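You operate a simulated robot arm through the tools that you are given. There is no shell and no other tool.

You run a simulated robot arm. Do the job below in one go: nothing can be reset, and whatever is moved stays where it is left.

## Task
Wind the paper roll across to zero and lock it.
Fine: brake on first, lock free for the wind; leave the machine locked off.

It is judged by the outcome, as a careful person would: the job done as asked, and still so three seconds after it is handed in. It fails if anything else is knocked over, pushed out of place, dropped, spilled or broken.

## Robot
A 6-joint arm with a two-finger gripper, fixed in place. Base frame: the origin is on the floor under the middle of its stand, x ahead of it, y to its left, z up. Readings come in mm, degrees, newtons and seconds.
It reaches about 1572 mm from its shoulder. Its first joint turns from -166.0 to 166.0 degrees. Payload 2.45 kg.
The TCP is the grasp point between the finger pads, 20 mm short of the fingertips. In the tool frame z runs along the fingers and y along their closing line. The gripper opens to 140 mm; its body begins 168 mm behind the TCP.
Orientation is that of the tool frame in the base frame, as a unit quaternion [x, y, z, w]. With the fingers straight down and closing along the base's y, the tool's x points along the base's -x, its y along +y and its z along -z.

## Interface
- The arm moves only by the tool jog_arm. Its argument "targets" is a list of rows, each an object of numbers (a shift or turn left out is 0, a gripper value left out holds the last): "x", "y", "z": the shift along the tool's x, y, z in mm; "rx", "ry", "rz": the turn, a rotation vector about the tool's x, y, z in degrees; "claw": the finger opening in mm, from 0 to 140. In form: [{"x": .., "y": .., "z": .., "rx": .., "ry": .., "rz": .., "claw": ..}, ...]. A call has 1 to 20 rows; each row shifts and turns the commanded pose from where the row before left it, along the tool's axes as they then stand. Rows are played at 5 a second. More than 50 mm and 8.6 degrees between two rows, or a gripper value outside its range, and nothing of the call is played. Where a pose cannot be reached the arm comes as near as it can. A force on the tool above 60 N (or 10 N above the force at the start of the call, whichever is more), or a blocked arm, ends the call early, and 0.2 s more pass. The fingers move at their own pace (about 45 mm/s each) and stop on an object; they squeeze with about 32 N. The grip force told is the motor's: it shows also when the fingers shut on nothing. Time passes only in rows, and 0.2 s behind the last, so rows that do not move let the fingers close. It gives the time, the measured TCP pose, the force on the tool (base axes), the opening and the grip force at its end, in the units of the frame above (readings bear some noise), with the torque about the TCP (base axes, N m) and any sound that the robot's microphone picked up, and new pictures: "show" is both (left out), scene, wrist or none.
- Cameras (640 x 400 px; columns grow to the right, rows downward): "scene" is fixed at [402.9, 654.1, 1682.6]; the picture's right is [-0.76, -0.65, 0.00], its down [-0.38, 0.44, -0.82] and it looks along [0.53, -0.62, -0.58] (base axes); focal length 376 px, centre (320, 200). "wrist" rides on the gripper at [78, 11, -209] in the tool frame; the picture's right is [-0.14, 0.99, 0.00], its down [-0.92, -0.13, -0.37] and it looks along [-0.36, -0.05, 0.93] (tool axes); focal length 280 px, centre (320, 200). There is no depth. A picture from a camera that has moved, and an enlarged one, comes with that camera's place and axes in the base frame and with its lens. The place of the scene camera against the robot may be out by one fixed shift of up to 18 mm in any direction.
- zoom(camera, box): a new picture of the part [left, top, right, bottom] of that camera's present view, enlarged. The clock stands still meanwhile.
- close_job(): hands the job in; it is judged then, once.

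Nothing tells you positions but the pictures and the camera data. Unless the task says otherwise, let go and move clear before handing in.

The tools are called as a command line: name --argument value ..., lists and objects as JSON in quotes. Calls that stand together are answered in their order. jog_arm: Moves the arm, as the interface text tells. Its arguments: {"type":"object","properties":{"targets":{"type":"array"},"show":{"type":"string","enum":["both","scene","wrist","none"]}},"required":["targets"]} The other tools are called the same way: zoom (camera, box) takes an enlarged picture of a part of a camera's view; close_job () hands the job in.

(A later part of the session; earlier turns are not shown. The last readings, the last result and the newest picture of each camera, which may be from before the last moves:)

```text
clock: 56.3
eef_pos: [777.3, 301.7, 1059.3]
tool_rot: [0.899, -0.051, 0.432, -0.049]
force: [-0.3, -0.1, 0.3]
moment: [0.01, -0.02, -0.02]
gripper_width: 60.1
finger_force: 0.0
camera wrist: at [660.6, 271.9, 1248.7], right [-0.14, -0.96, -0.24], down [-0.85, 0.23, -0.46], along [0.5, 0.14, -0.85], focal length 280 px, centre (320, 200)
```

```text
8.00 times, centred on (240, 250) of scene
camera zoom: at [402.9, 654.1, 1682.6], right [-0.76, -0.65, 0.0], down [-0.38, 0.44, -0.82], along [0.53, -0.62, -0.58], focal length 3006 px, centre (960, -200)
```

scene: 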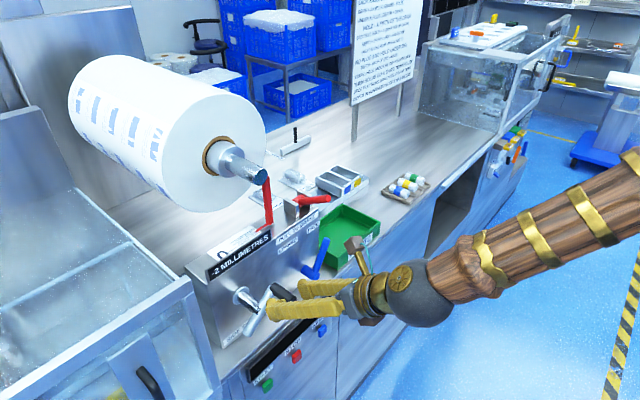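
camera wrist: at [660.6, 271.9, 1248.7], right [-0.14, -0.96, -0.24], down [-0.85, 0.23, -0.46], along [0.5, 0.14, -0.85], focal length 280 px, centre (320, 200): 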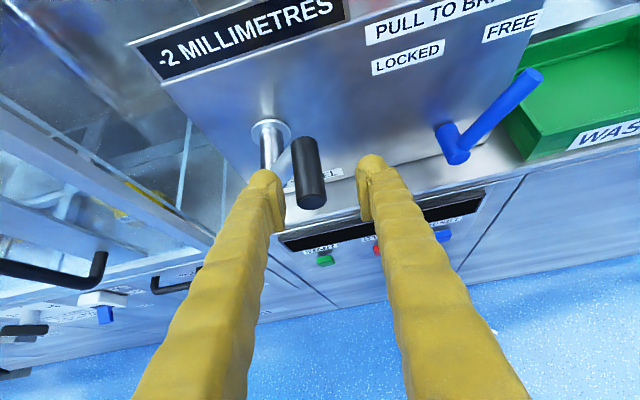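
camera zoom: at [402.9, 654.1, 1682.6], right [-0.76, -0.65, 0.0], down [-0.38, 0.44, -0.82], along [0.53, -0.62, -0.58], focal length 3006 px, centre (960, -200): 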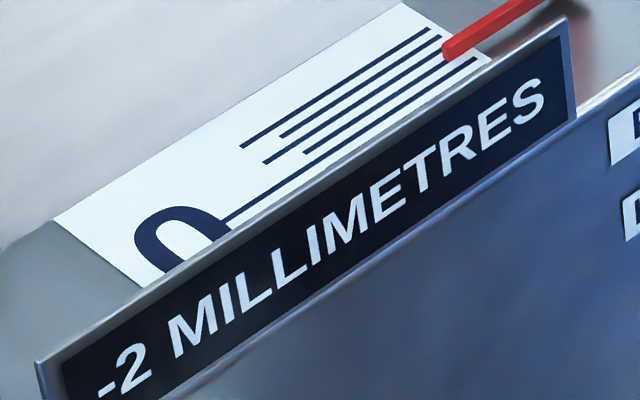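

The handle is now near (308, 1067). I'll re-centre, grip and continue gently towards zero.

jog_arm --targets '[{"x": 4.53, "y": -7.36, "z": -4.07}, {"claw": 5}, {"claw": 5}, {"claw": 5}, {"x": 3.34, "y": -4.64, "z": -2.95}, {"x": 2.6, "y": -4.57, "z": -2.35}, {}]'

zoom --camera "wrist" --box '[200, 100, 440, 250]'

zoom --camera "scene" --box '[200, 225, 280, 275]'

```text
clock: 57.9
eef_pos: [776.4, 315.5, 1076.4]
tool_rot: [0.899, -0.051, 0.433, -0.048]
force: [4.3, -10.8, 4.2]
moment: [-0.31, -0.02, -0.05]
gripper_width: 22.4
finger_force: 45.6
camera wrist: at [659.8, 287.2, 1264.8], right [-0.14, -0.96, -0.24], down [-0.85, 0.24, -0.47], along [0.5, 0.14, -0.85], focal length 280 px, centre (320, 200)
```

scene: 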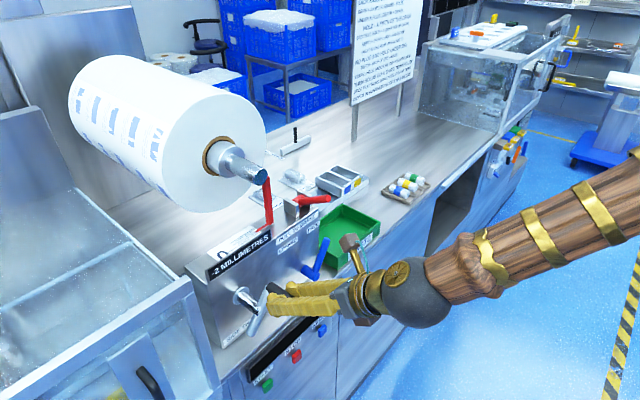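
wrist: 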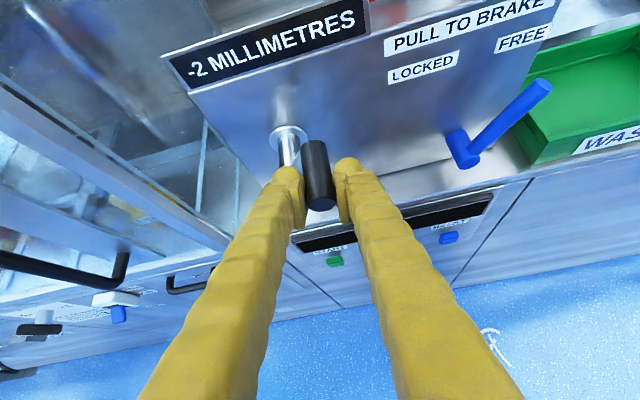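

```text
2.67 times, centred on (320, 175) of wrist
camera zoom: at [659.8, 287.2, 1264.8], right [-0.14, -0.96, -0.24], down [-0.85, 0.24, -0.47], along [0.5, 0.14, -0.85], focal length 748 px, centre (320, 267)
```

zoom: 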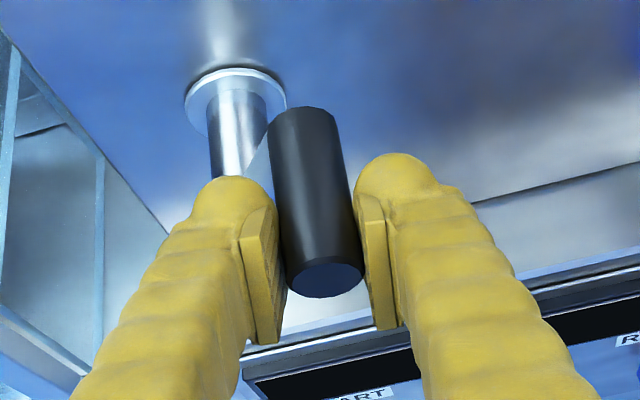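

```text
8.00 times, centred on (240, 250) of scene
camera zoom: at [402.9, 654.1, 1682.6], right [-0.76, -0.65, 0.0], down [-0.38, 0.44, -0.82], along [0.53, -0.62, -0.58], focal length 3006 px, centre (960, -200)
```

zoom: 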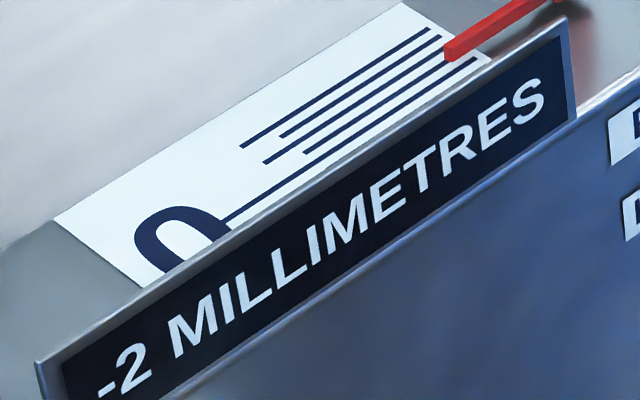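

jog_arm --targets '[{"x": 1.17, "y": -2.43, "z": -1.08}, {}]' --show "wrist"

zoom --camera "scene" --box '[200, 225, 280, 275]'

```text
clock: 58.5
eef_pos: [776.4, 319.0, 1077.9]
tool_rot: [0.899, -0.051, 0.432, -0.048]
force: [21.4, -8.2, -1.3]
moment: [-0.34, -0.07, 0.17]
gripper_width: 22.5
finger_force: 45.5
camera wrist: at [659.8, 289.3, 1266.8], right [-0.14, -0.96, -0.24], down [-0.85, 0.23, -0.47], along [0.5, 0.14, -0.85], focal length 280 px, centre (320, 200)
```

wrist: 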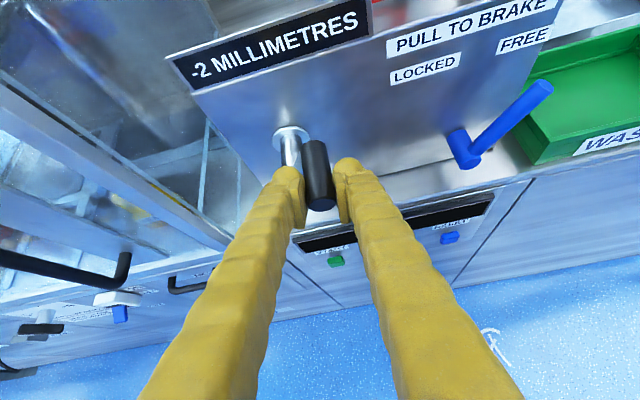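

```text
8.00 times, centred on (240, 250) of scene
camera zoom: at [402.9, 654.1, 1682.6], right [-0.76, -0.65, 0.0], down [-0.38, 0.44, -0.82], along [0.53, -0.62, -0.58], focal length 3006 px, centre (960, -200)
```

zoom: 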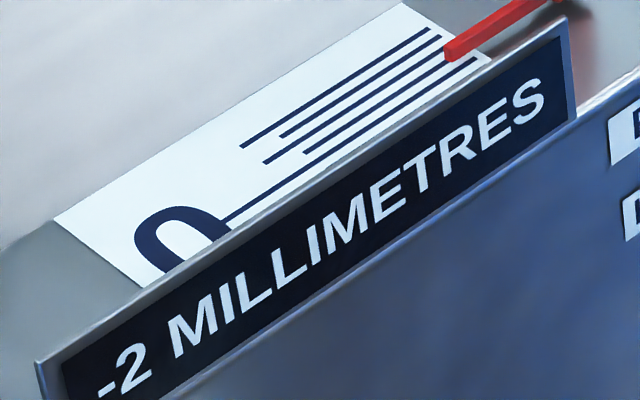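

jog_arm --targets '[{"x": 1.02, "y": -2.4, "z": -0.96}, {}]' --show "wrist"

zoom --camera "scene" --box '[200, 225, 280, 275]'

```text
clock: 59.1
eef_pos: [776.1, 321.1, 1079.2]
tool_rot: [0.899, -0.051, 0.432, -0.049]
force: [23.3, -3.9, -7.6]
moment: [-0.4, 0.17, 0.16]
gripper_width: 22.2
finger_force: 44.8
camera wrist: at [659.7, 291.2, 1268.5], right [-0.14, -0.96, -0.24], down [-0.85, 0.23, -0.46], along [0.5, 0.14, -0.85], focal length 280 px, centre (320, 200)
```

wrist: 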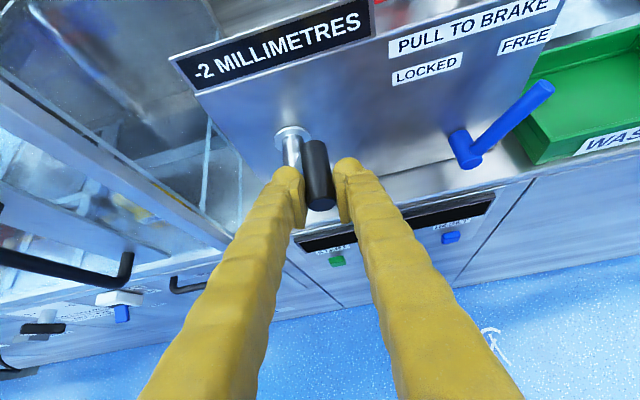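

```text
8.00 times, centred on (240, 250) of scene
camera zoom: at [402.9, 654.1, 1682.6], right [-0.76, -0.65, 0.0], down [-0.38, 0.44, -0.82], along [0.53, -0.62, -0.58], focal length 3006 px, centre (960, -200)
```

zoom: 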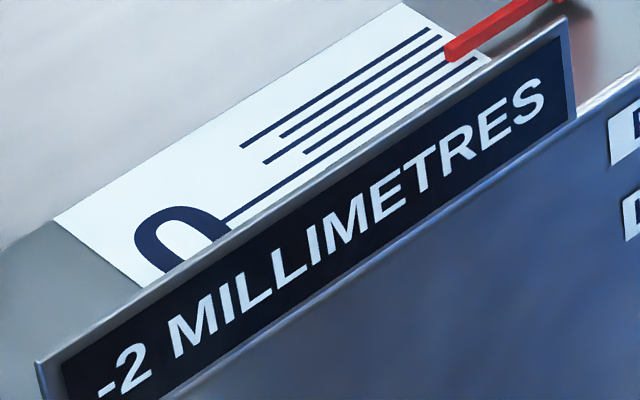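

jog_arm --targets '[{"x": 0.76, "y": -2.56, "z": -0.77}, {}]' --show "wrist"

zoom --camera "scene" --box '[200, 225, 280, 275]'

```text
clock: 59.7
eef_pos: [775.8, 323.1, 1080.2]
tool_rot: [0.899, -0.052, 0.432, -0.047]
force: [-4.3, -9.9, -3.9]
moment: [-0.58, 0.17, 0.15]
gripper_width: 22.5
finger_force: 44.8
camera wrist: at [659.6, 293.4, 1270.3], right [-0.14, -0.96, -0.23], down [-0.85, 0.23, -0.46], along [0.5, 0.14, -0.85], focal length 280 px, centre (320, 200)
```

wrist: 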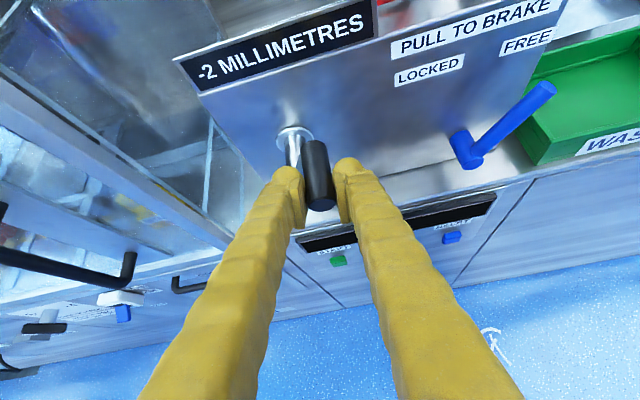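

```text
8.00 times, centred on (240, 250) of scene
camera zoom: at [402.9, 654.1, 1682.6], right [-0.76, -0.65, 0.0], down [-0.38, 0.44, -0.82], along [0.53, -0.62, -0.58], focal length 3006 px, centre (960, -200)
```

zoom: 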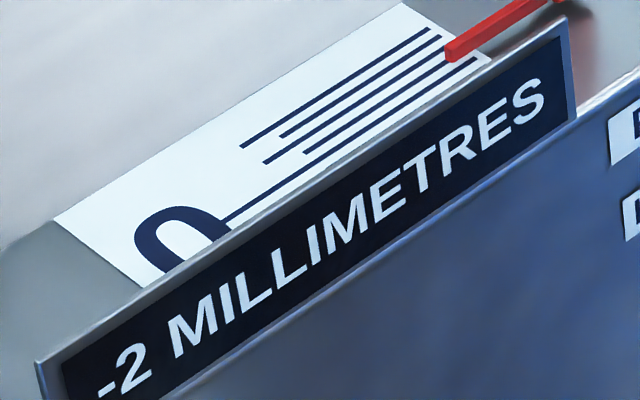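

jog_arm --targets '[{"x": 0.59, "y": -2.63, "z": -0.64}, {}]' --show "wrist"

zoom --camera "scene" --box '[200, 225, 280, 275]'

zoom --camera "wrist" --box '[200, 60, 440, 210]'

```text
clock: 60.3
eef_pos: [776.2, 325.7, 1082.7]
tool_rot: [0.899, -0.052, 0.432, -0.048]
force: [-35.3, -11.1, 7.6]
moment: [-0.33, 0.16, 0.11]
gripper_width: 22.4
finger_force: 44.5
camera wrist: at [659.8, 296.0, 1271.9], right [-0.14, -0.96, -0.24], down [-0.85, 0.23, -0.47], along [0.5, 0.14, -0.85], focal length 280 px, centre (320, 200)
```

wrist: 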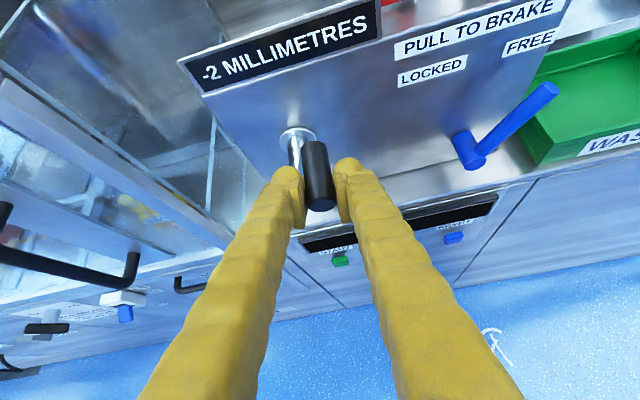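

```text
8.00 times, centred on (240, 250) of scene
camera zoom: at [402.9, 654.1, 1682.6], right [-0.76, -0.65, 0.0], down [-0.38, 0.44, -0.82], along [0.53, -0.62, -0.58], focal length 3006 px, centre (960, -200)
```

zoom: 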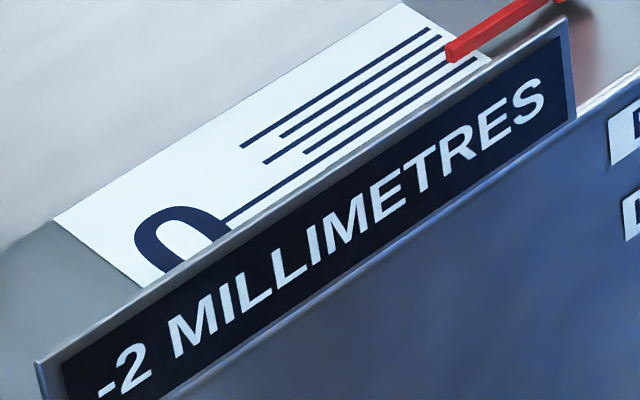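

```text
2.67 times, centred on (320, 135) of wrist
camera zoom: at [659.8, 296.0, 1271.9], right [-0.14, -0.96, -0.24], down [-0.85, 0.23, -0.47], along [0.5, 0.14, -0.85], focal length 748 px, centre (320, 373)
```

zoom: 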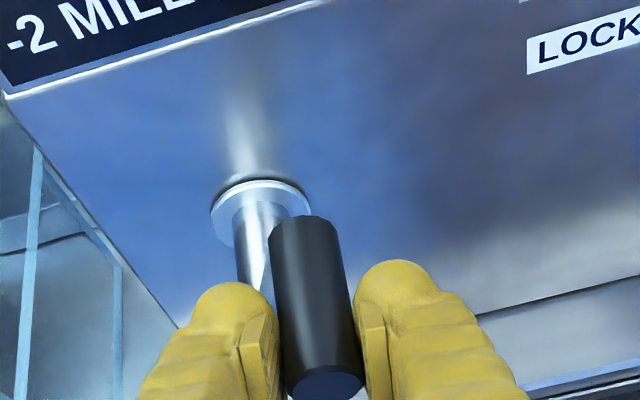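

jog_arm --targets '[{"x": 0.35, "y": -2.69, "z": -0.45}, {}]' --show "wrist"

zoom --camera "scene" --box '[200, 225, 280, 275]'

```text
clock: 60.9
eef_pos: [776.5, 327.2, 1083.8]
tool_rot: [0.899, -0.052, 0.432, -0.048]
force: [-16.6, -7.9, -1.2]
moment: [-0.4, 0.11, 0.04]
gripper_width: 22.9
finger_force: 45.7
camera wrist: at [660.3, 298.3, 1272.9], right [-0.14, -0.96, -0.24], down [-0.85, 0.23, -0.46], along [0.5, 0.14, -0.85], focal length 280 px, centre (320, 200)
```

wrist: 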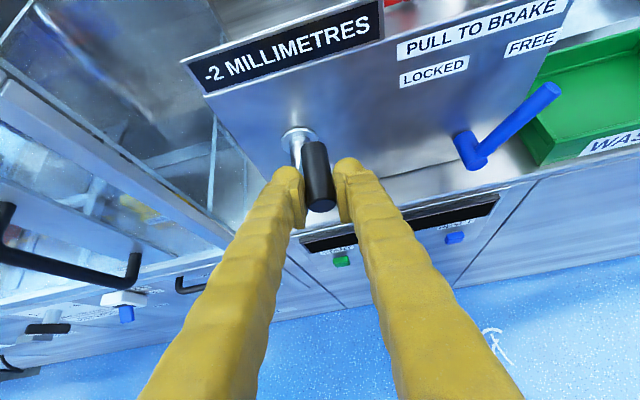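

```text
8.00 times, centred on (240, 250) of scene
camera zoom: at [402.9, 654.1, 1682.6], right [-0.76, -0.65, 0.0], down [-0.38, 0.44, -0.82], along [0.53, -0.62, -0.58], focal length 3006 px, centre (960, -200)
```

zoom: 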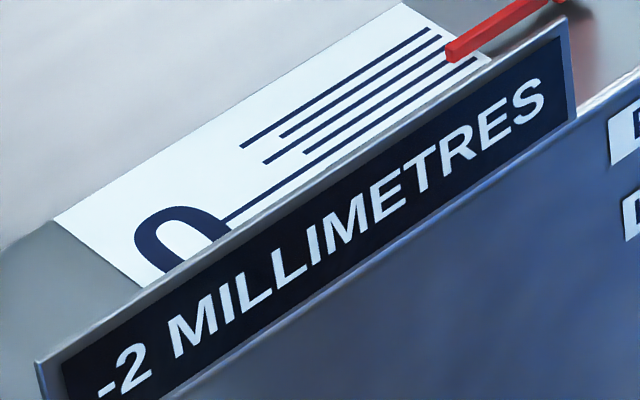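

jog_arm --targets '[{"x": 0.19, "y": -3.27, "z": -0.36}, {}]' --show "wrist"

zoom --camera "scene" --box '[200, 225, 280, 275]'

```text
clock: 61.5
eef_pos: [776.1, 330.7, 1085.4]
tool_rot: [0.899, -0.051, 0.433, -0.048]
force: [-6.4, -8.1, 6.7]
moment: [-0.25, 0.01, 0.07]
gripper_width: 23.0
finger_force: 45.1
camera wrist: at [660.4, 301.7, 1274.2], right [-0.14, -0.96, -0.24], down [-0.85, 0.23, -0.47], along [0.5, 0.14, -0.85], focal length 280 px, centre (320, 200)
```

wrist: 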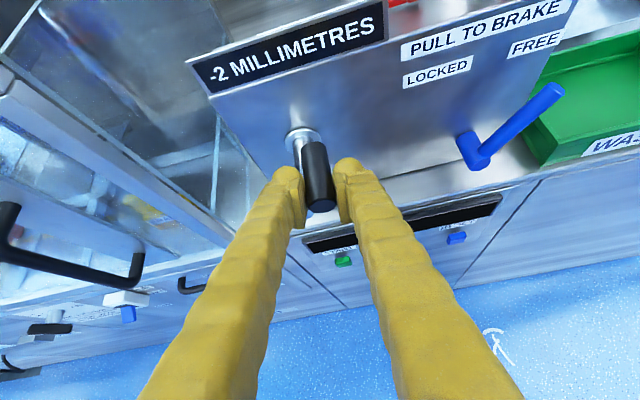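

```text
8.00 times, centred on (240, 250) of scene
camera zoom: at [402.9, 654.1, 1682.6], right [-0.76, -0.65, 0.0], down [-0.38, 0.44, -0.82], along [0.53, -0.62, -0.58], focal length 3006 px, centre (960, -200)
```

zoom: 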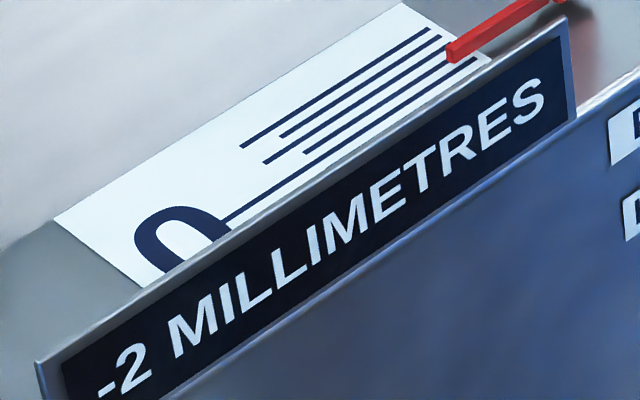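

The pointer is still moving, about 1.5–2 mm short by its position on the scale. The readouts fit about 20 mm per turn, with the display dropping to the next even number towards zero, so I'll judge true zero by pointer and crank angle rather than the first "0" shown. Continuing slowly.

jog_arm --targets '[{"x": 0.72, "y": -5.63, "z": -0.93}, {}]' --show "wrist"

zoom --camera "scene" --box '[200, 225, 280, 275]'

```text
clock: 62.1
eef_pos: [777.8, 336.3, 1088.1]
tool_rot: [0.899, -0.052, 0.433, -0.048]
force: [12.4, -2.1, -2.1]
moment: [-0.07, -0.04, 0.01]
gripper_width: 22.6
finger_force: 45.0
camera wrist: at [660.6, 306.7, 1276.8], right [-0.14, -0.96, -0.24], down [-0.85, 0.23, -0.47], along [0.5, 0.14, -0.85], focal length 280 px, centre (320, 200)
```

wrist: 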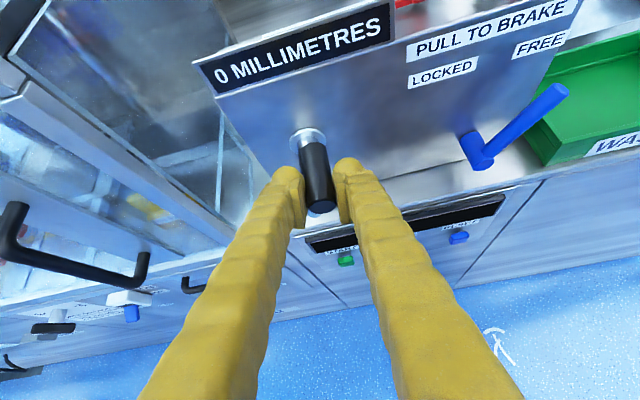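

```text
8.00 times, centred on (240, 250) of scene
camera zoom: at [402.9, 654.1, 1682.6], right [-0.76, -0.65, 0.0], down [-0.38, 0.44, -0.82], along [0.53, -0.62, -0.58], focal length 3006 px, centre (960, -200)
```

zoom: 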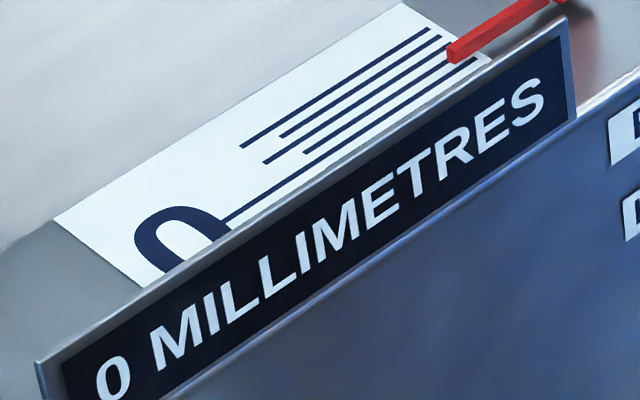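

The display now reads 0, but it only shows even numbers, so I want to check the pointer against the zero line before trusting it.

zoom --camera "scene" --box '[236, 218, 272, 240]'

zoom --camera "wrist" --box '[330, 0, 480, 90]'

```text
16.00 times, centred on (254, 229) of scene
camera zoom: at [402.9, 654.1, 1682.6], right [-0.76, -0.65, 0.0], down [-0.38, 0.44, -0.82], along [0.53, -0.62, -0.58], focal length 6013 px, centre (1376, -264)
```

zoom: 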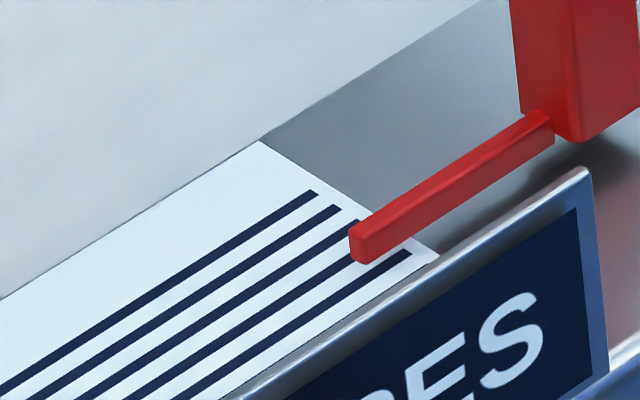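

```text
4.27 times, centred on (405, 45) of wrist
camera zoom: at [660.6, 306.7, 1276.8], right [-0.14, -0.96, -0.24], down [-0.85, 0.23, -0.47], along [0.5, 0.14, -0.85], focal length 1196 px, centre (-43, 861)
```

zoom: 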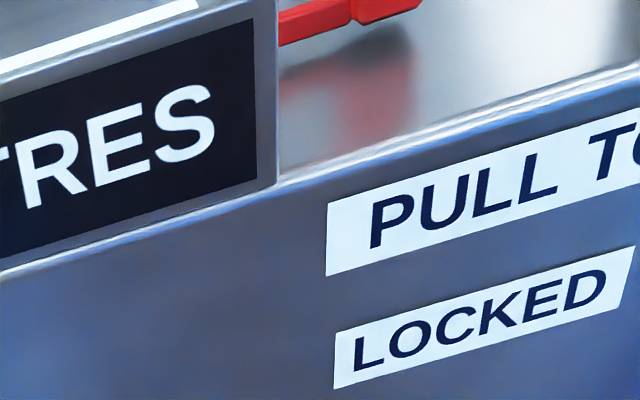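

zoom --camera "scene" --box '[212, 228, 252, 253]'

zoom --camera "scene" --box '[218, 216, 274, 251]'

```text
16.00 times, centred on (232, 240) of scene
camera zoom: at [402.9, 654.1, 1682.6], right [-0.76, -0.65, 0.0], down [-0.38, 0.44, -0.82], along [0.53, -0.62, -0.58], focal length 6013 px, centre (1728, -448)
```

zoom: 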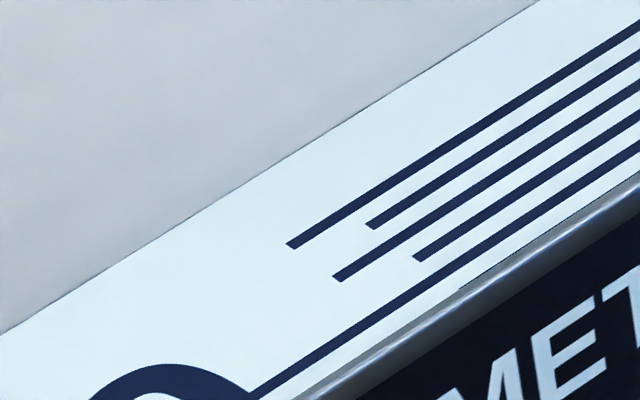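

```text
11.43 times, centred on (246, 234) of scene
camera zoom: at [402.9, 654.1, 1682.6], right [-0.76, -0.65, 0.0], down [-0.38, 0.44, -0.82], along [0.53, -0.62, -0.58], focal length 4295 px, centre (1166, -183)
```

zoom: 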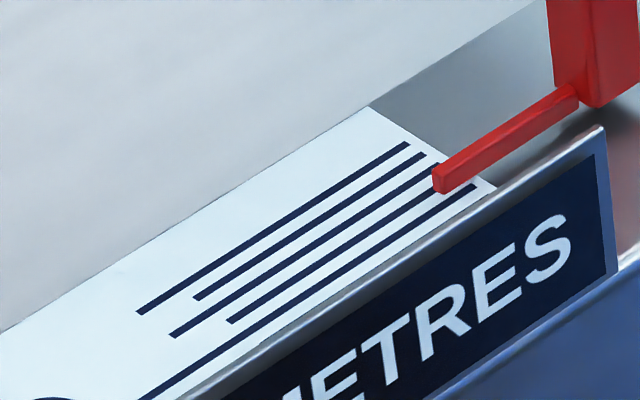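

The scale lines are 5 mm apart, and the pointer stands above the scale, so parallax matters here. I'll keep winding slowly to find where the display changes to +2; zero is midway between the two changes.

jog_arm --targets '[{"x": 0.24, "y": -5.72, "z": -0.56}, {"x": -0.22, "y": -5.75, "z": -0.19}, {}]' --show "wrist"

zoom --camera "scene" --box '[218, 216, 274, 251]'

```text
clock: 62.9
eef_pos: [776.6, 346.5, 1089.4]
tool_rot: [0.899, -0.052, 0.433, -0.048]
force: [8.9, -9.5, 10.4]
moment: [-0.49, -0.12, 0.13]
gripper_width: 22.7
finger_force: 45.0
camera wrist: at [659.6, 317.8, 1278.2], right [-0.14, -0.96, -0.24], down [-0.85, 0.23, -0.47], along [0.5, 0.14, -0.85], focal length 280 px, centre (320, 200)
```

wrist: 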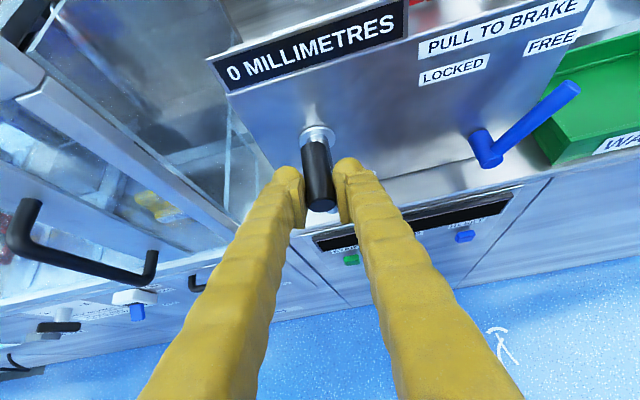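

```text
11.43 times, centred on (246, 234) of scene
camera zoom: at [402.9, 654.1, 1682.6], right [-0.76, -0.65, 0.0], down [-0.38, 0.44, -0.82], along [0.53, -0.62, -0.58], focal length 4295 px, centre (1166, -183)
```

zoom: 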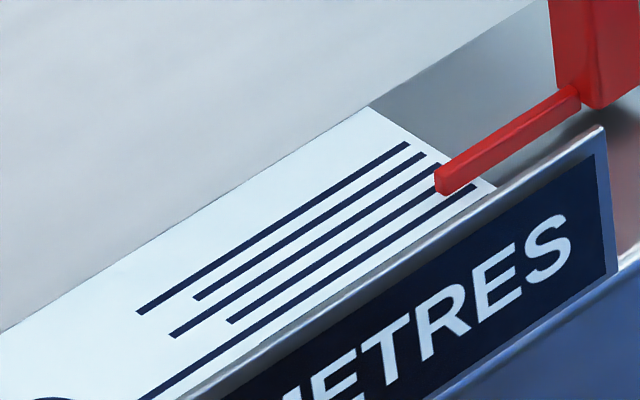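

jog_arm --targets '[{"x": -0.69, "y": -5.72, "z": 0.19}, {"x": -1.15, "y": -5.61, "z": 0.56}, {}]' --show "wrist"

zoom --camera "scene" --box '[218, 216, 274, 251]'

```text
clock: 63.7
eef_pos: [777.0, 359.0, 1088.3]
tool_rot: [0.899, -0.05, 0.431, -0.049]
force: [-0.5, -4.1, -3.4]
moment: [-0.13, -0.07, -0.04]
gripper_width: 22.6
finger_force: 44.5
camera wrist: at [659.7, 329.5, 1277.0], right [-0.14, -0.96, -0.24], down [-0.85, 0.23, -0.46], along [0.5, 0.14, -0.85], focal length 280 px, centre (320, 200)
```

wrist: 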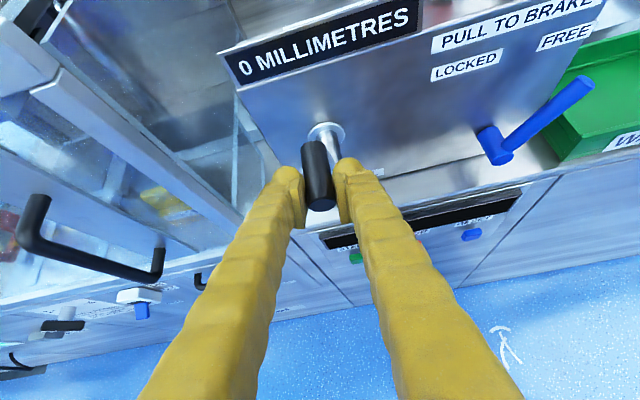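

```text
11.43 times, centred on (246, 234) of scene
camera zoom: at [402.9, 654.1, 1682.6], right [-0.76, -0.65, 0.0], down [-0.38, 0.44, -0.82], along [0.53, -0.62, -0.58], focal length 4295 px, centre (1166, -183)
```

zoom: 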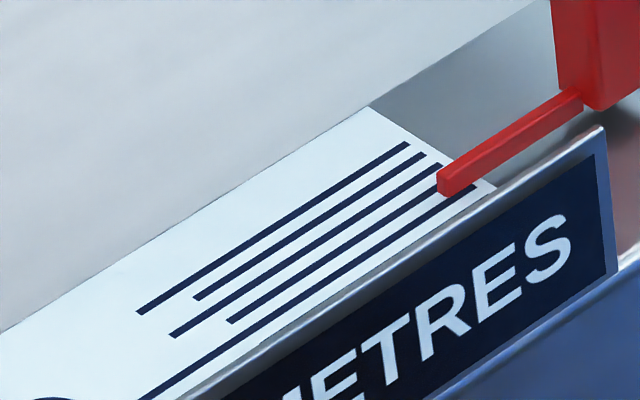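

jog_arm --targets '[{"x": -1.31, "y": -4.56, "z": 0.75}, {}]' --show "wrist"

zoom --camera "scene" --box '[218, 216, 274, 251]'

```text
clock: 64.3
eef_pos: [776.1, 364.1, 1087.5]
tool_rot: [0.899, -0.051, 0.432, -0.048]
force: [-14.7, -7.0, -2.7]
moment: [-0.28, 0.02, 0.07]
gripper_width: 22.5
finger_force: 45.1
camera wrist: at [659.8, 334.9, 1276.4], right [-0.14, -0.96, -0.24], down [-0.85, 0.23, -0.46], along [0.5, 0.14, -0.85], focal length 280 px, centre (320, 200)
```

wrist: 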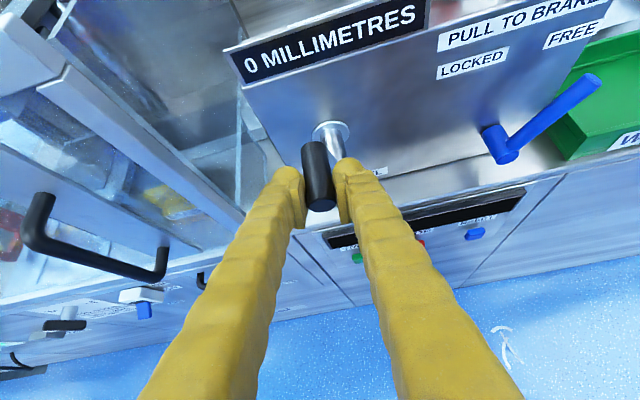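

```text
11.43 times, centred on (246, 234) of scene
camera zoom: at [402.9, 654.1, 1682.6], right [-0.76, -0.65, 0.0], down [-0.38, 0.44, -0.82], along [0.53, -0.62, -0.58], focal length 4295 px, centre (1166, -183)
```

zoom: 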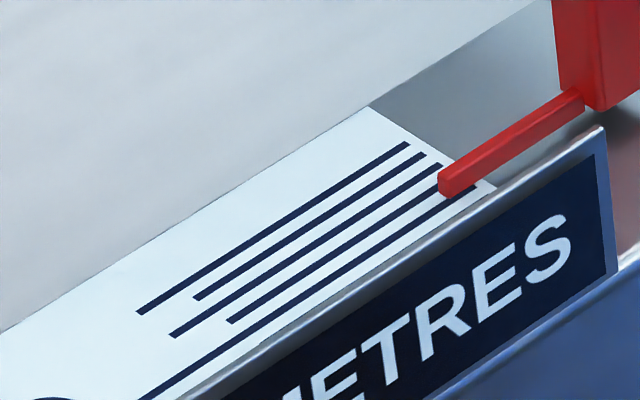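

jog_arm --targets '[{"x": -1.61, "y": -4.41, "z": 1.0}, {}]' --show "wrist"

zoom --camera "scene" --box '[236, 218, 272, 240]'

```text
clock: 64.9
eef_pos: [777.6, 368.6, 1086.6]
tool_rot: [0.899, -0.052, 0.433, -0.048]
force: [2.0, -9.9, 2.7]
moment: [-0.53, -0.09, 0.11]
gripper_width: 22.8
finger_force: 45.4
camera wrist: at [659.8, 339.5, 1275.2], right [-0.14, -0.96, -0.24], down [-0.85, 0.23, -0.47], along [0.5, 0.14, -0.85], focal length 280 px, centre (320, 200)
```

wrist: 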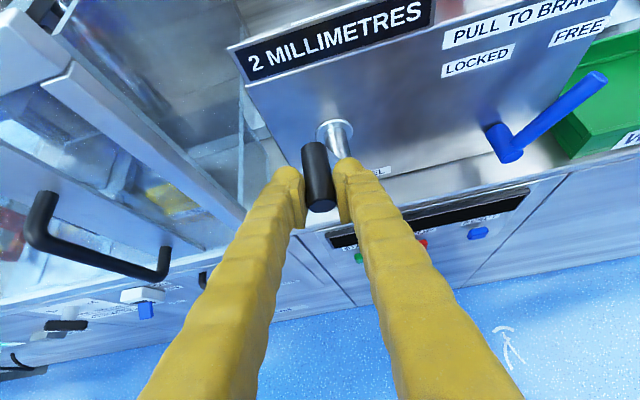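

```text
16.00 times, centred on (254, 229) of scene
camera zoom: at [402.9, 654.1, 1682.6], right [-0.76, -0.65, 0.0], down [-0.38, 0.44, -0.82], along [0.53, -0.62, -0.58], focal length 6013 px, centre (1376, -264)
```

zoom: 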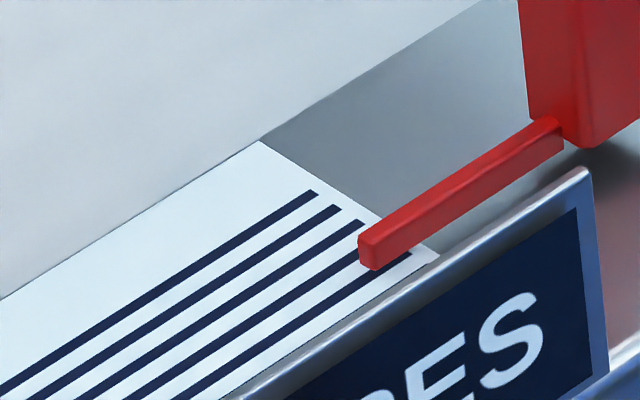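

The display goes to +2 at about -286° and changed to 0 at about -251°, so the zero band is about 36° wide. True zero is at the middle, about -269° with the handle at y ≈ 350. I'll wind back to there.

jog_arm --targets '[{"x": 1.9, "y": 5.31, "z": -1.17}, {"x": 1.56, "y": 5.98, "z": -0.86}, {"x": 1.02, "y": 6.14, "z": -0.42}, {}, {}]' --show "wrist"

zoom --camera "scene" --box '[236, 218, 272, 240]'

zoom --camera "wrist" --box '[200, 60, 440, 210]'

```text
clock: 66.1
eef_pos: [775.8, 350.6, 1090.0]
tool_rot: [0.899, -0.051, 0.432, -0.048]
force: [-5.0, 3.4, 22.6]
moment: [0.1, -0.26, 0.23]
gripper_width: 22.8
finger_force: 45.0
camera wrist: at [658.7, 320.9, 1278.2], right [-0.14, -0.96, -0.24], down [-0.85, 0.23, -0.47], along [0.5, 0.14, -0.85], focal length 280 px, centre (320, 200)
```

wrist: 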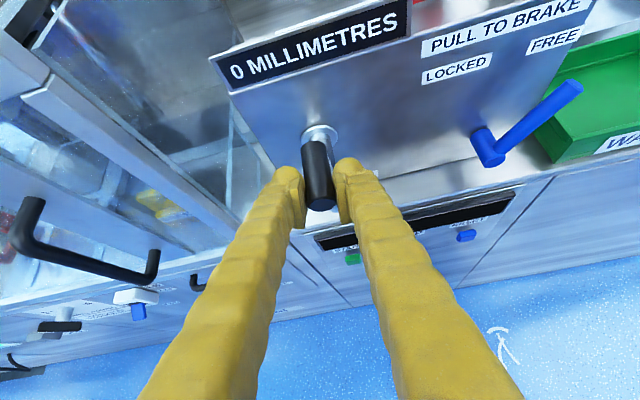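

```text
16.00 times, centred on (254, 229) of scene
camera zoom: at [402.9, 654.1, 1682.6], right [-0.76, -0.65, 0.0], down [-0.38, 0.44, -0.82], along [0.53, -0.62, -0.58], focal length 6013 px, centre (1376, -264)
```

zoom: 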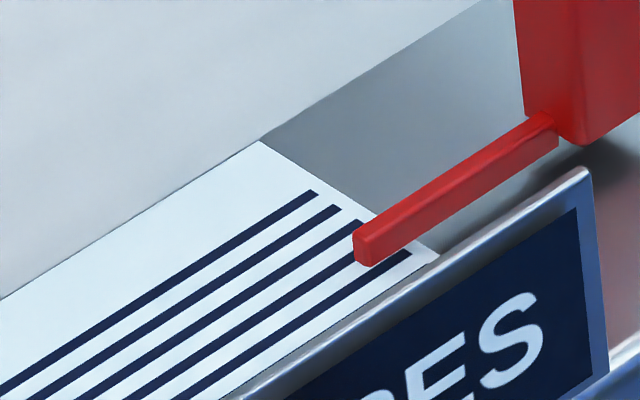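

```text
2.67 times, centred on (320, 135) of wrist
camera zoom: at [658.7, 320.9, 1278.2], right [-0.14, -0.96, -0.24], down [-0.85, 0.23, -0.47], along [0.5, 0.14, -0.85], focal length 748 px, centre (320, 373)
```

zoom: 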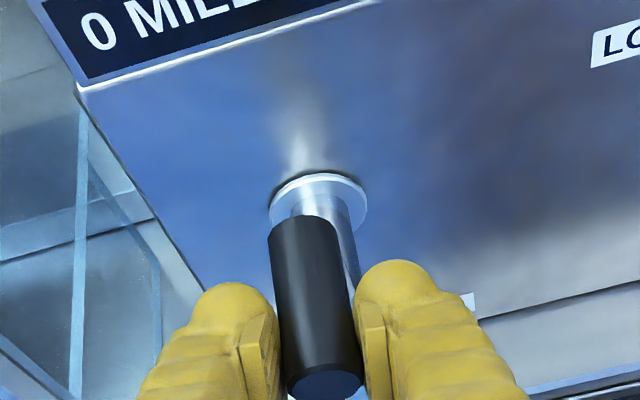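

The display reads 0 and the pointer is midway between the two change points. I'll let go of the handle and back away, checking that nothing shifts.

jog_arm --targets '[{"claw": 60}, {"claw": 60}, {"claw": 60}, {"z": -20}, {"z": -30}, {"z": -30}, {}]'

zoom --camera "scene" --box '[236, 218, 272, 240]'

zoom --camera "scene" --box '[180, 200, 372, 320]'

```text
clock: 67.7
eef_pos: [716.3, 346.7, 1138.9]
tool_rot: [0.899, -0.051, 0.432, -0.048]
force: [-0.4, -0.1, 0.6]
moment: [-0.05, 0.01, -0.01]
gripper_width: 60.0
finger_force: 0.0
camera wrist: at [599.2, 317.6, 1327.9], right [-0.14, -0.96, -0.24], down [-0.85, 0.23, -0.46], along [0.5, 0.14, -0.85], focal length 280 px, centre (320, 200)
```

scene: 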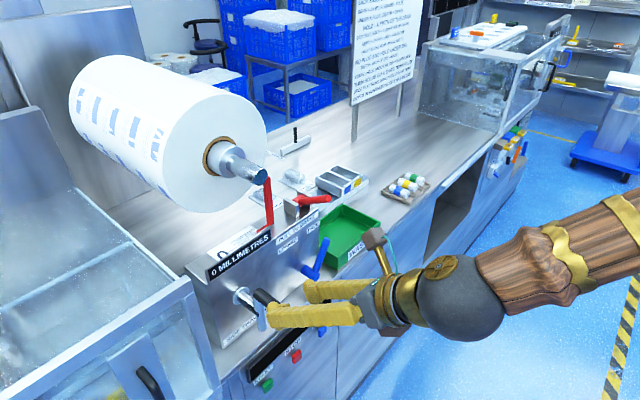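
wrist: 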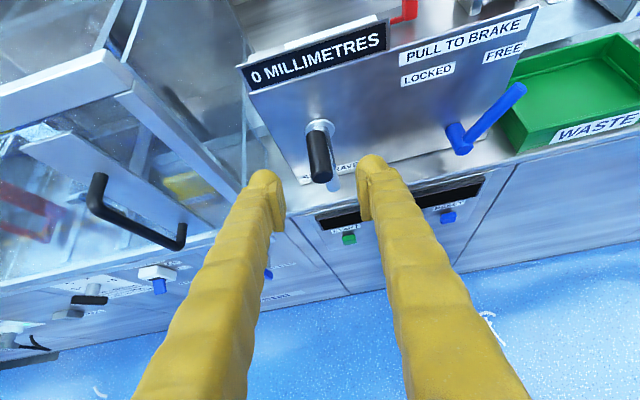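

```text
16.00 times, centred on (254, 229) of scene
camera zoom: at [402.9, 654.1, 1682.6], right [-0.76, -0.65, 0.0], down [-0.38, 0.44, -0.82], along [0.53, -0.62, -0.58], focal length 6013 px, centre (1376, -264)
```

zoom: 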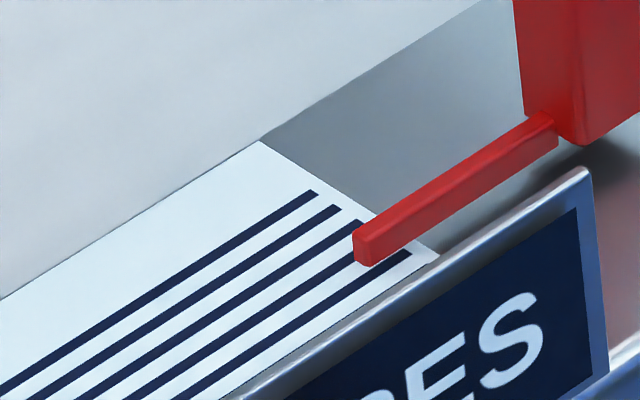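

```text
3.33 times, centred on (276, 260) of scene
camera zoom: at [402.9, 654.1, 1682.6], right [-0.76, -0.65, 0.0], down [-0.38, 0.44, -0.82], along [0.53, -0.62, -0.58], focal length 1253 px, centre (467, 0)
```

zoom: 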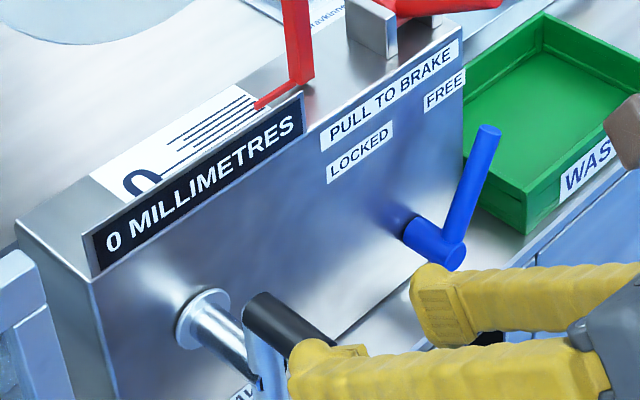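

zoom --camera "wrist" --box '[300, 0, 460, 60]'

```text
4.00 times, centred on (380, 30) of wrist
camera zoom: at [599.2, 317.6, 1327.9], right [-0.14, -0.96, -0.24], down [-0.85, 0.23, -0.46], along [0.5, 0.14, -0.85], focal length 1122 px, centre (80, 880)
```

zoom: 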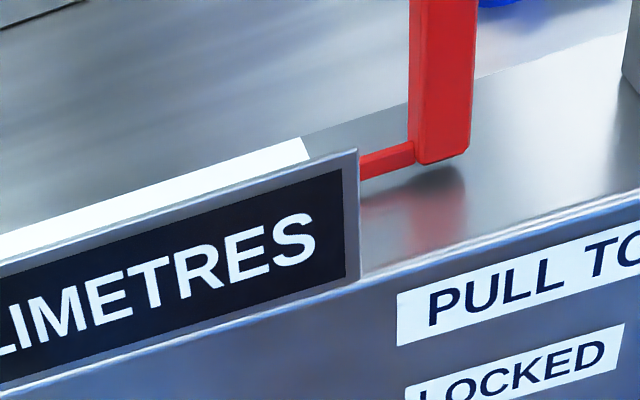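

The position held on release. Before locking, I want to rule out a display-rounding bias, so I'll raise the camera over the scale and compare the pointer directly with the zero line.

jog_arm --targets '[{"x": 33.4, "y": -5.7, "z": -27}, {"x": 33.4, "y": -5.7, "z": -27}, {"x": 33.4, "y": -5.7, "z": -27}, {"x": 33.4, "y": -5.7, "z": -27}, {"x": 33.4, "y": -5.7, "z": -27}, {"x": 33.4, "y": -5.7, "z": -27}, {"ry": -8.3}, {"ry": -8.3}, {"ry": -8.3}, {"ry": -8.3}, {"ry": -8.3}, {"ry": -8.3}, {}]'

```text
clock: 70.5
eef_pos: [713.1, 347.8, 1399.2]
tool_rot: [0.997, -0.026, 0.013, -0.065]
force: [-0.5, -0.2, -0.4]
moment: [0.01, -0.01, 0.0]
gripper_width: 60.1
finger_force: 0.0
camera wrist: at [783.6, 306.0, 1606.5], right [-0.19, -0.97, -0.13], down [-0.92, 0.13, 0.36], along [-0.33, 0.19, -0.92], focal length 280 px, centre (320, 200)
```

scene: 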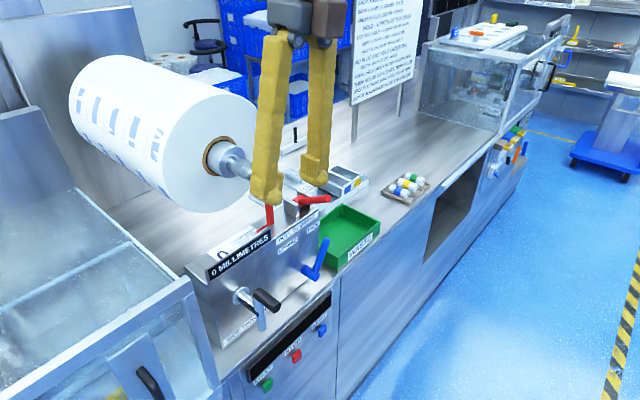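
wrist: 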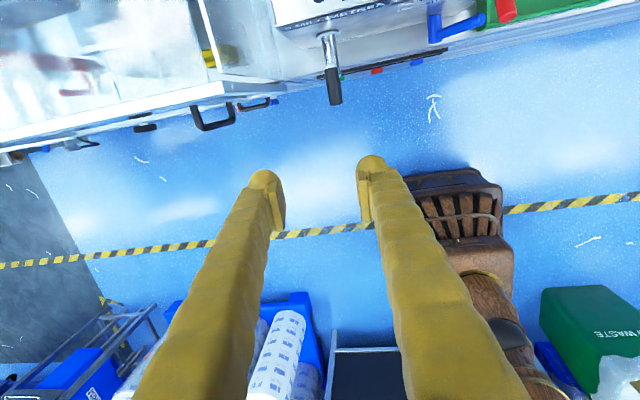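

jog_arm --targets '[{"x": 29.7, "y": -11.4, "z": 2.2}, {"x": 29.7, "y": -11.4, "z": 2.2}, {"x": 29.7, "y": -11.4, "z": 2.2}, {"x": 29.7, "y": -11.4, "z": 2.2}, {}]'

zoom --camera "wrist" --box '[300, 60, 460, 160]'

```text
clock: 71.7
eef_pos: [835.0, 384.5, 1395.4]
tool_rot: [0.997, -0.026, 0.012, -0.066]
force: [-0.2, -0.7, 0.1]
moment: [0.01, 0.01, 0.03]
gripper_width: 60.0
finger_force: 0.2
camera wrist: at [905.4, 343.8, 1603.8], right [-0.19, -0.97, -0.13], down [-0.92, 0.13, 0.36], along [-0.33, 0.19, -0.92], focal length 280 px, centre (320, 200)
```

scene: 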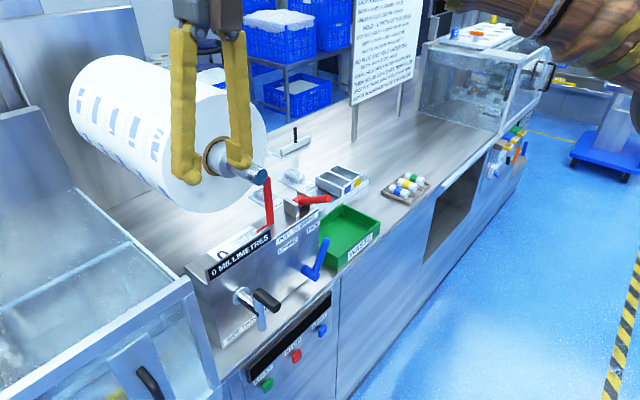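
wrist: 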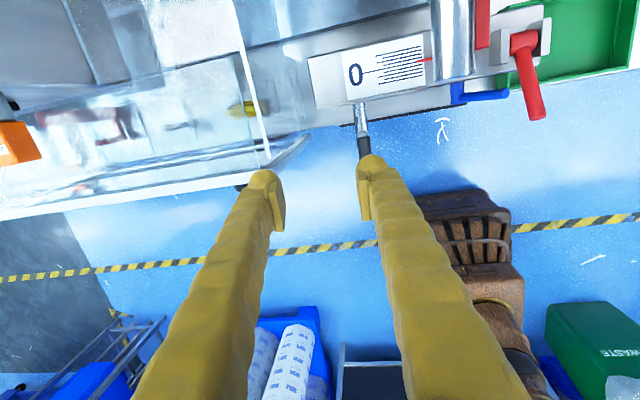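

```text
4.00 times, centred on (380, 110) of wrist
camera zoom: at [905.4, 343.8, 1603.8], right [-0.19, -0.97, -0.13], down [-0.92, 0.13, 0.36], along [-0.33, 0.19, -0.92], focal length 1122 px, centre (80, 560)
```

zoom: 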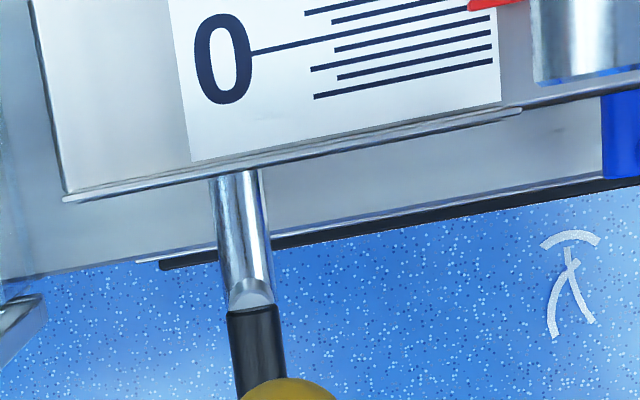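

The overhead view shows the scale clearly, with zero in the middle and lines on both sides. I'll zoom in on the pointer.

zoom --camera "wrist" --box '[340, 30, 450, 98]'

zoom --camera "wrist" --box '[395, 35, 443, 65]'

```text
5.82 times, centred on (395, 64) of wrist
camera zoom: at [905.4, 343.8, 1603.8], right [-0.19, -0.97, -0.13], down [-0.92, 0.13, 0.36], along [-0.33, 0.19, -0.92], focal length 1631 px, centre (-116, 991)
```

zoom: 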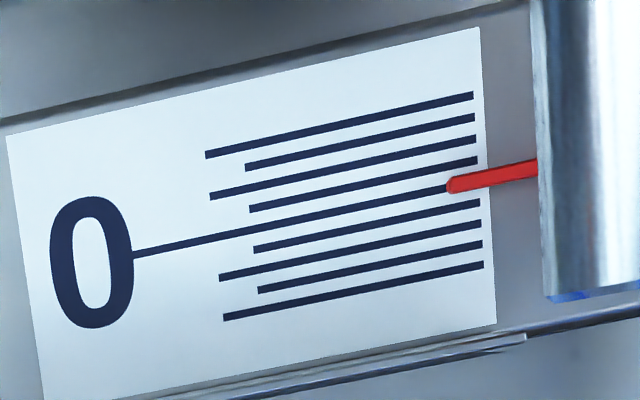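

```text
13.33 times, centred on (419, 50) of wrist
camera zoom: at [905.4, 343.8, 1603.8], right [-0.19, -0.97, -0.13], down [-0.92, 0.13, 0.36], along [-0.33, 0.19, -0.92], focal length 3738 px, centre (-1000, 2200)
```

zoom: 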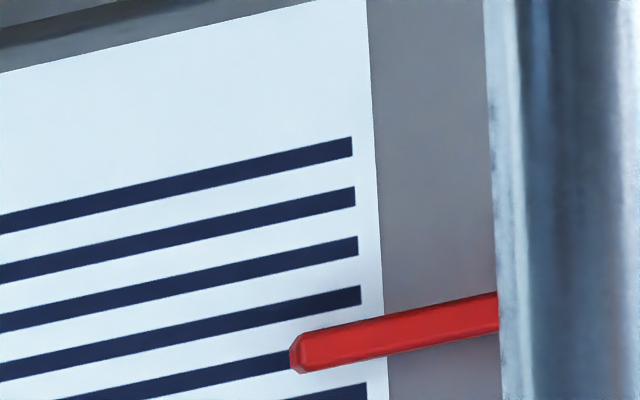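

zoom --camera "wrist" --box '[408, 50, 432, 65]'

```text
16.00 times, centred on (420, 58) of wrist
camera zoom: at [905.4, 343.8, 1603.8], right [-0.19, -0.97, -0.13], down [-0.92, 0.13, 0.36], along [-0.33, 0.19, -0.92], focal length 4486 px, centre (-1280, 2480)
```

zoom: 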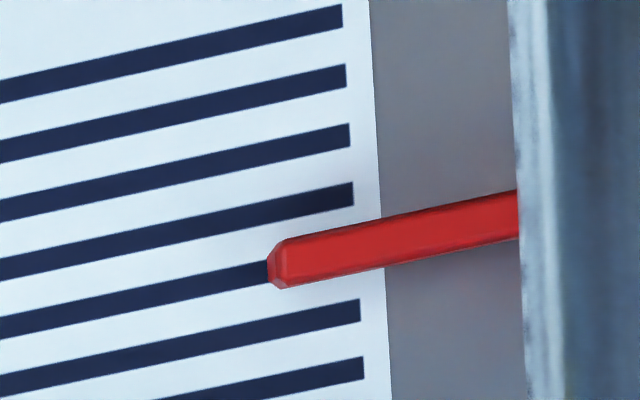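

From overhead the pointer lines up with the zero line, within about 0.2 mm once parallax is allowed for. Now for the lock: I'll bring the gripper back, square it up and return to the blue lever.

jog_arm --targets '[{"x": -40}, {"x": -40}, {"x": -40}, {"rx": -7.4, "rz": -3.1}, {"ry": 8.3}, {"ry": 8.3}, {"ry": 8.3}, {"ry": 8.3}, {"ry": 8.3}, {"ry": 8.3}, {"ry": 8.3}, {"ry": 5}, {}]'

```text
clock: 74.5
eef_pos: [714.9, 393.6, 1396.6]
tool_rot: [0.845, 0.0, 0.535, 0.0]
force: [0.1, -0.2, 0.2]
moment: [0.01, 0.0, 0.01]
gripper_width: 60.1
finger_force: 0.1
camera wrist: at [558.7, 383.9, 1555.8], right [-0.06, -0.99, -0.12], down [-0.73, 0.13, -0.67], along [0.68, 0.05, -0.73], focal length 280 px, centre (320, 200)
```

scene: 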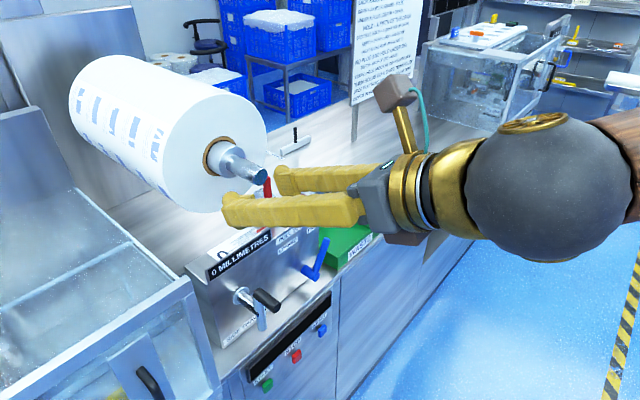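
wrist: 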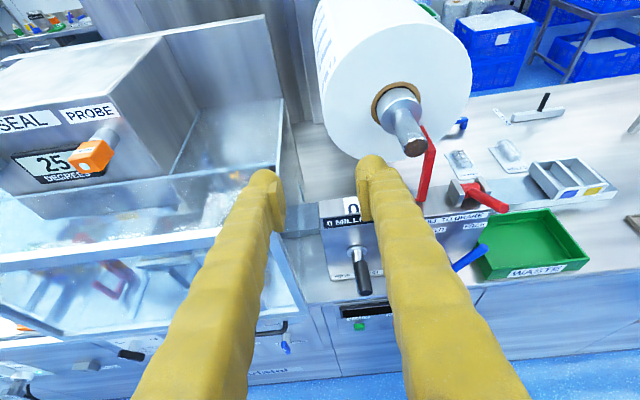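

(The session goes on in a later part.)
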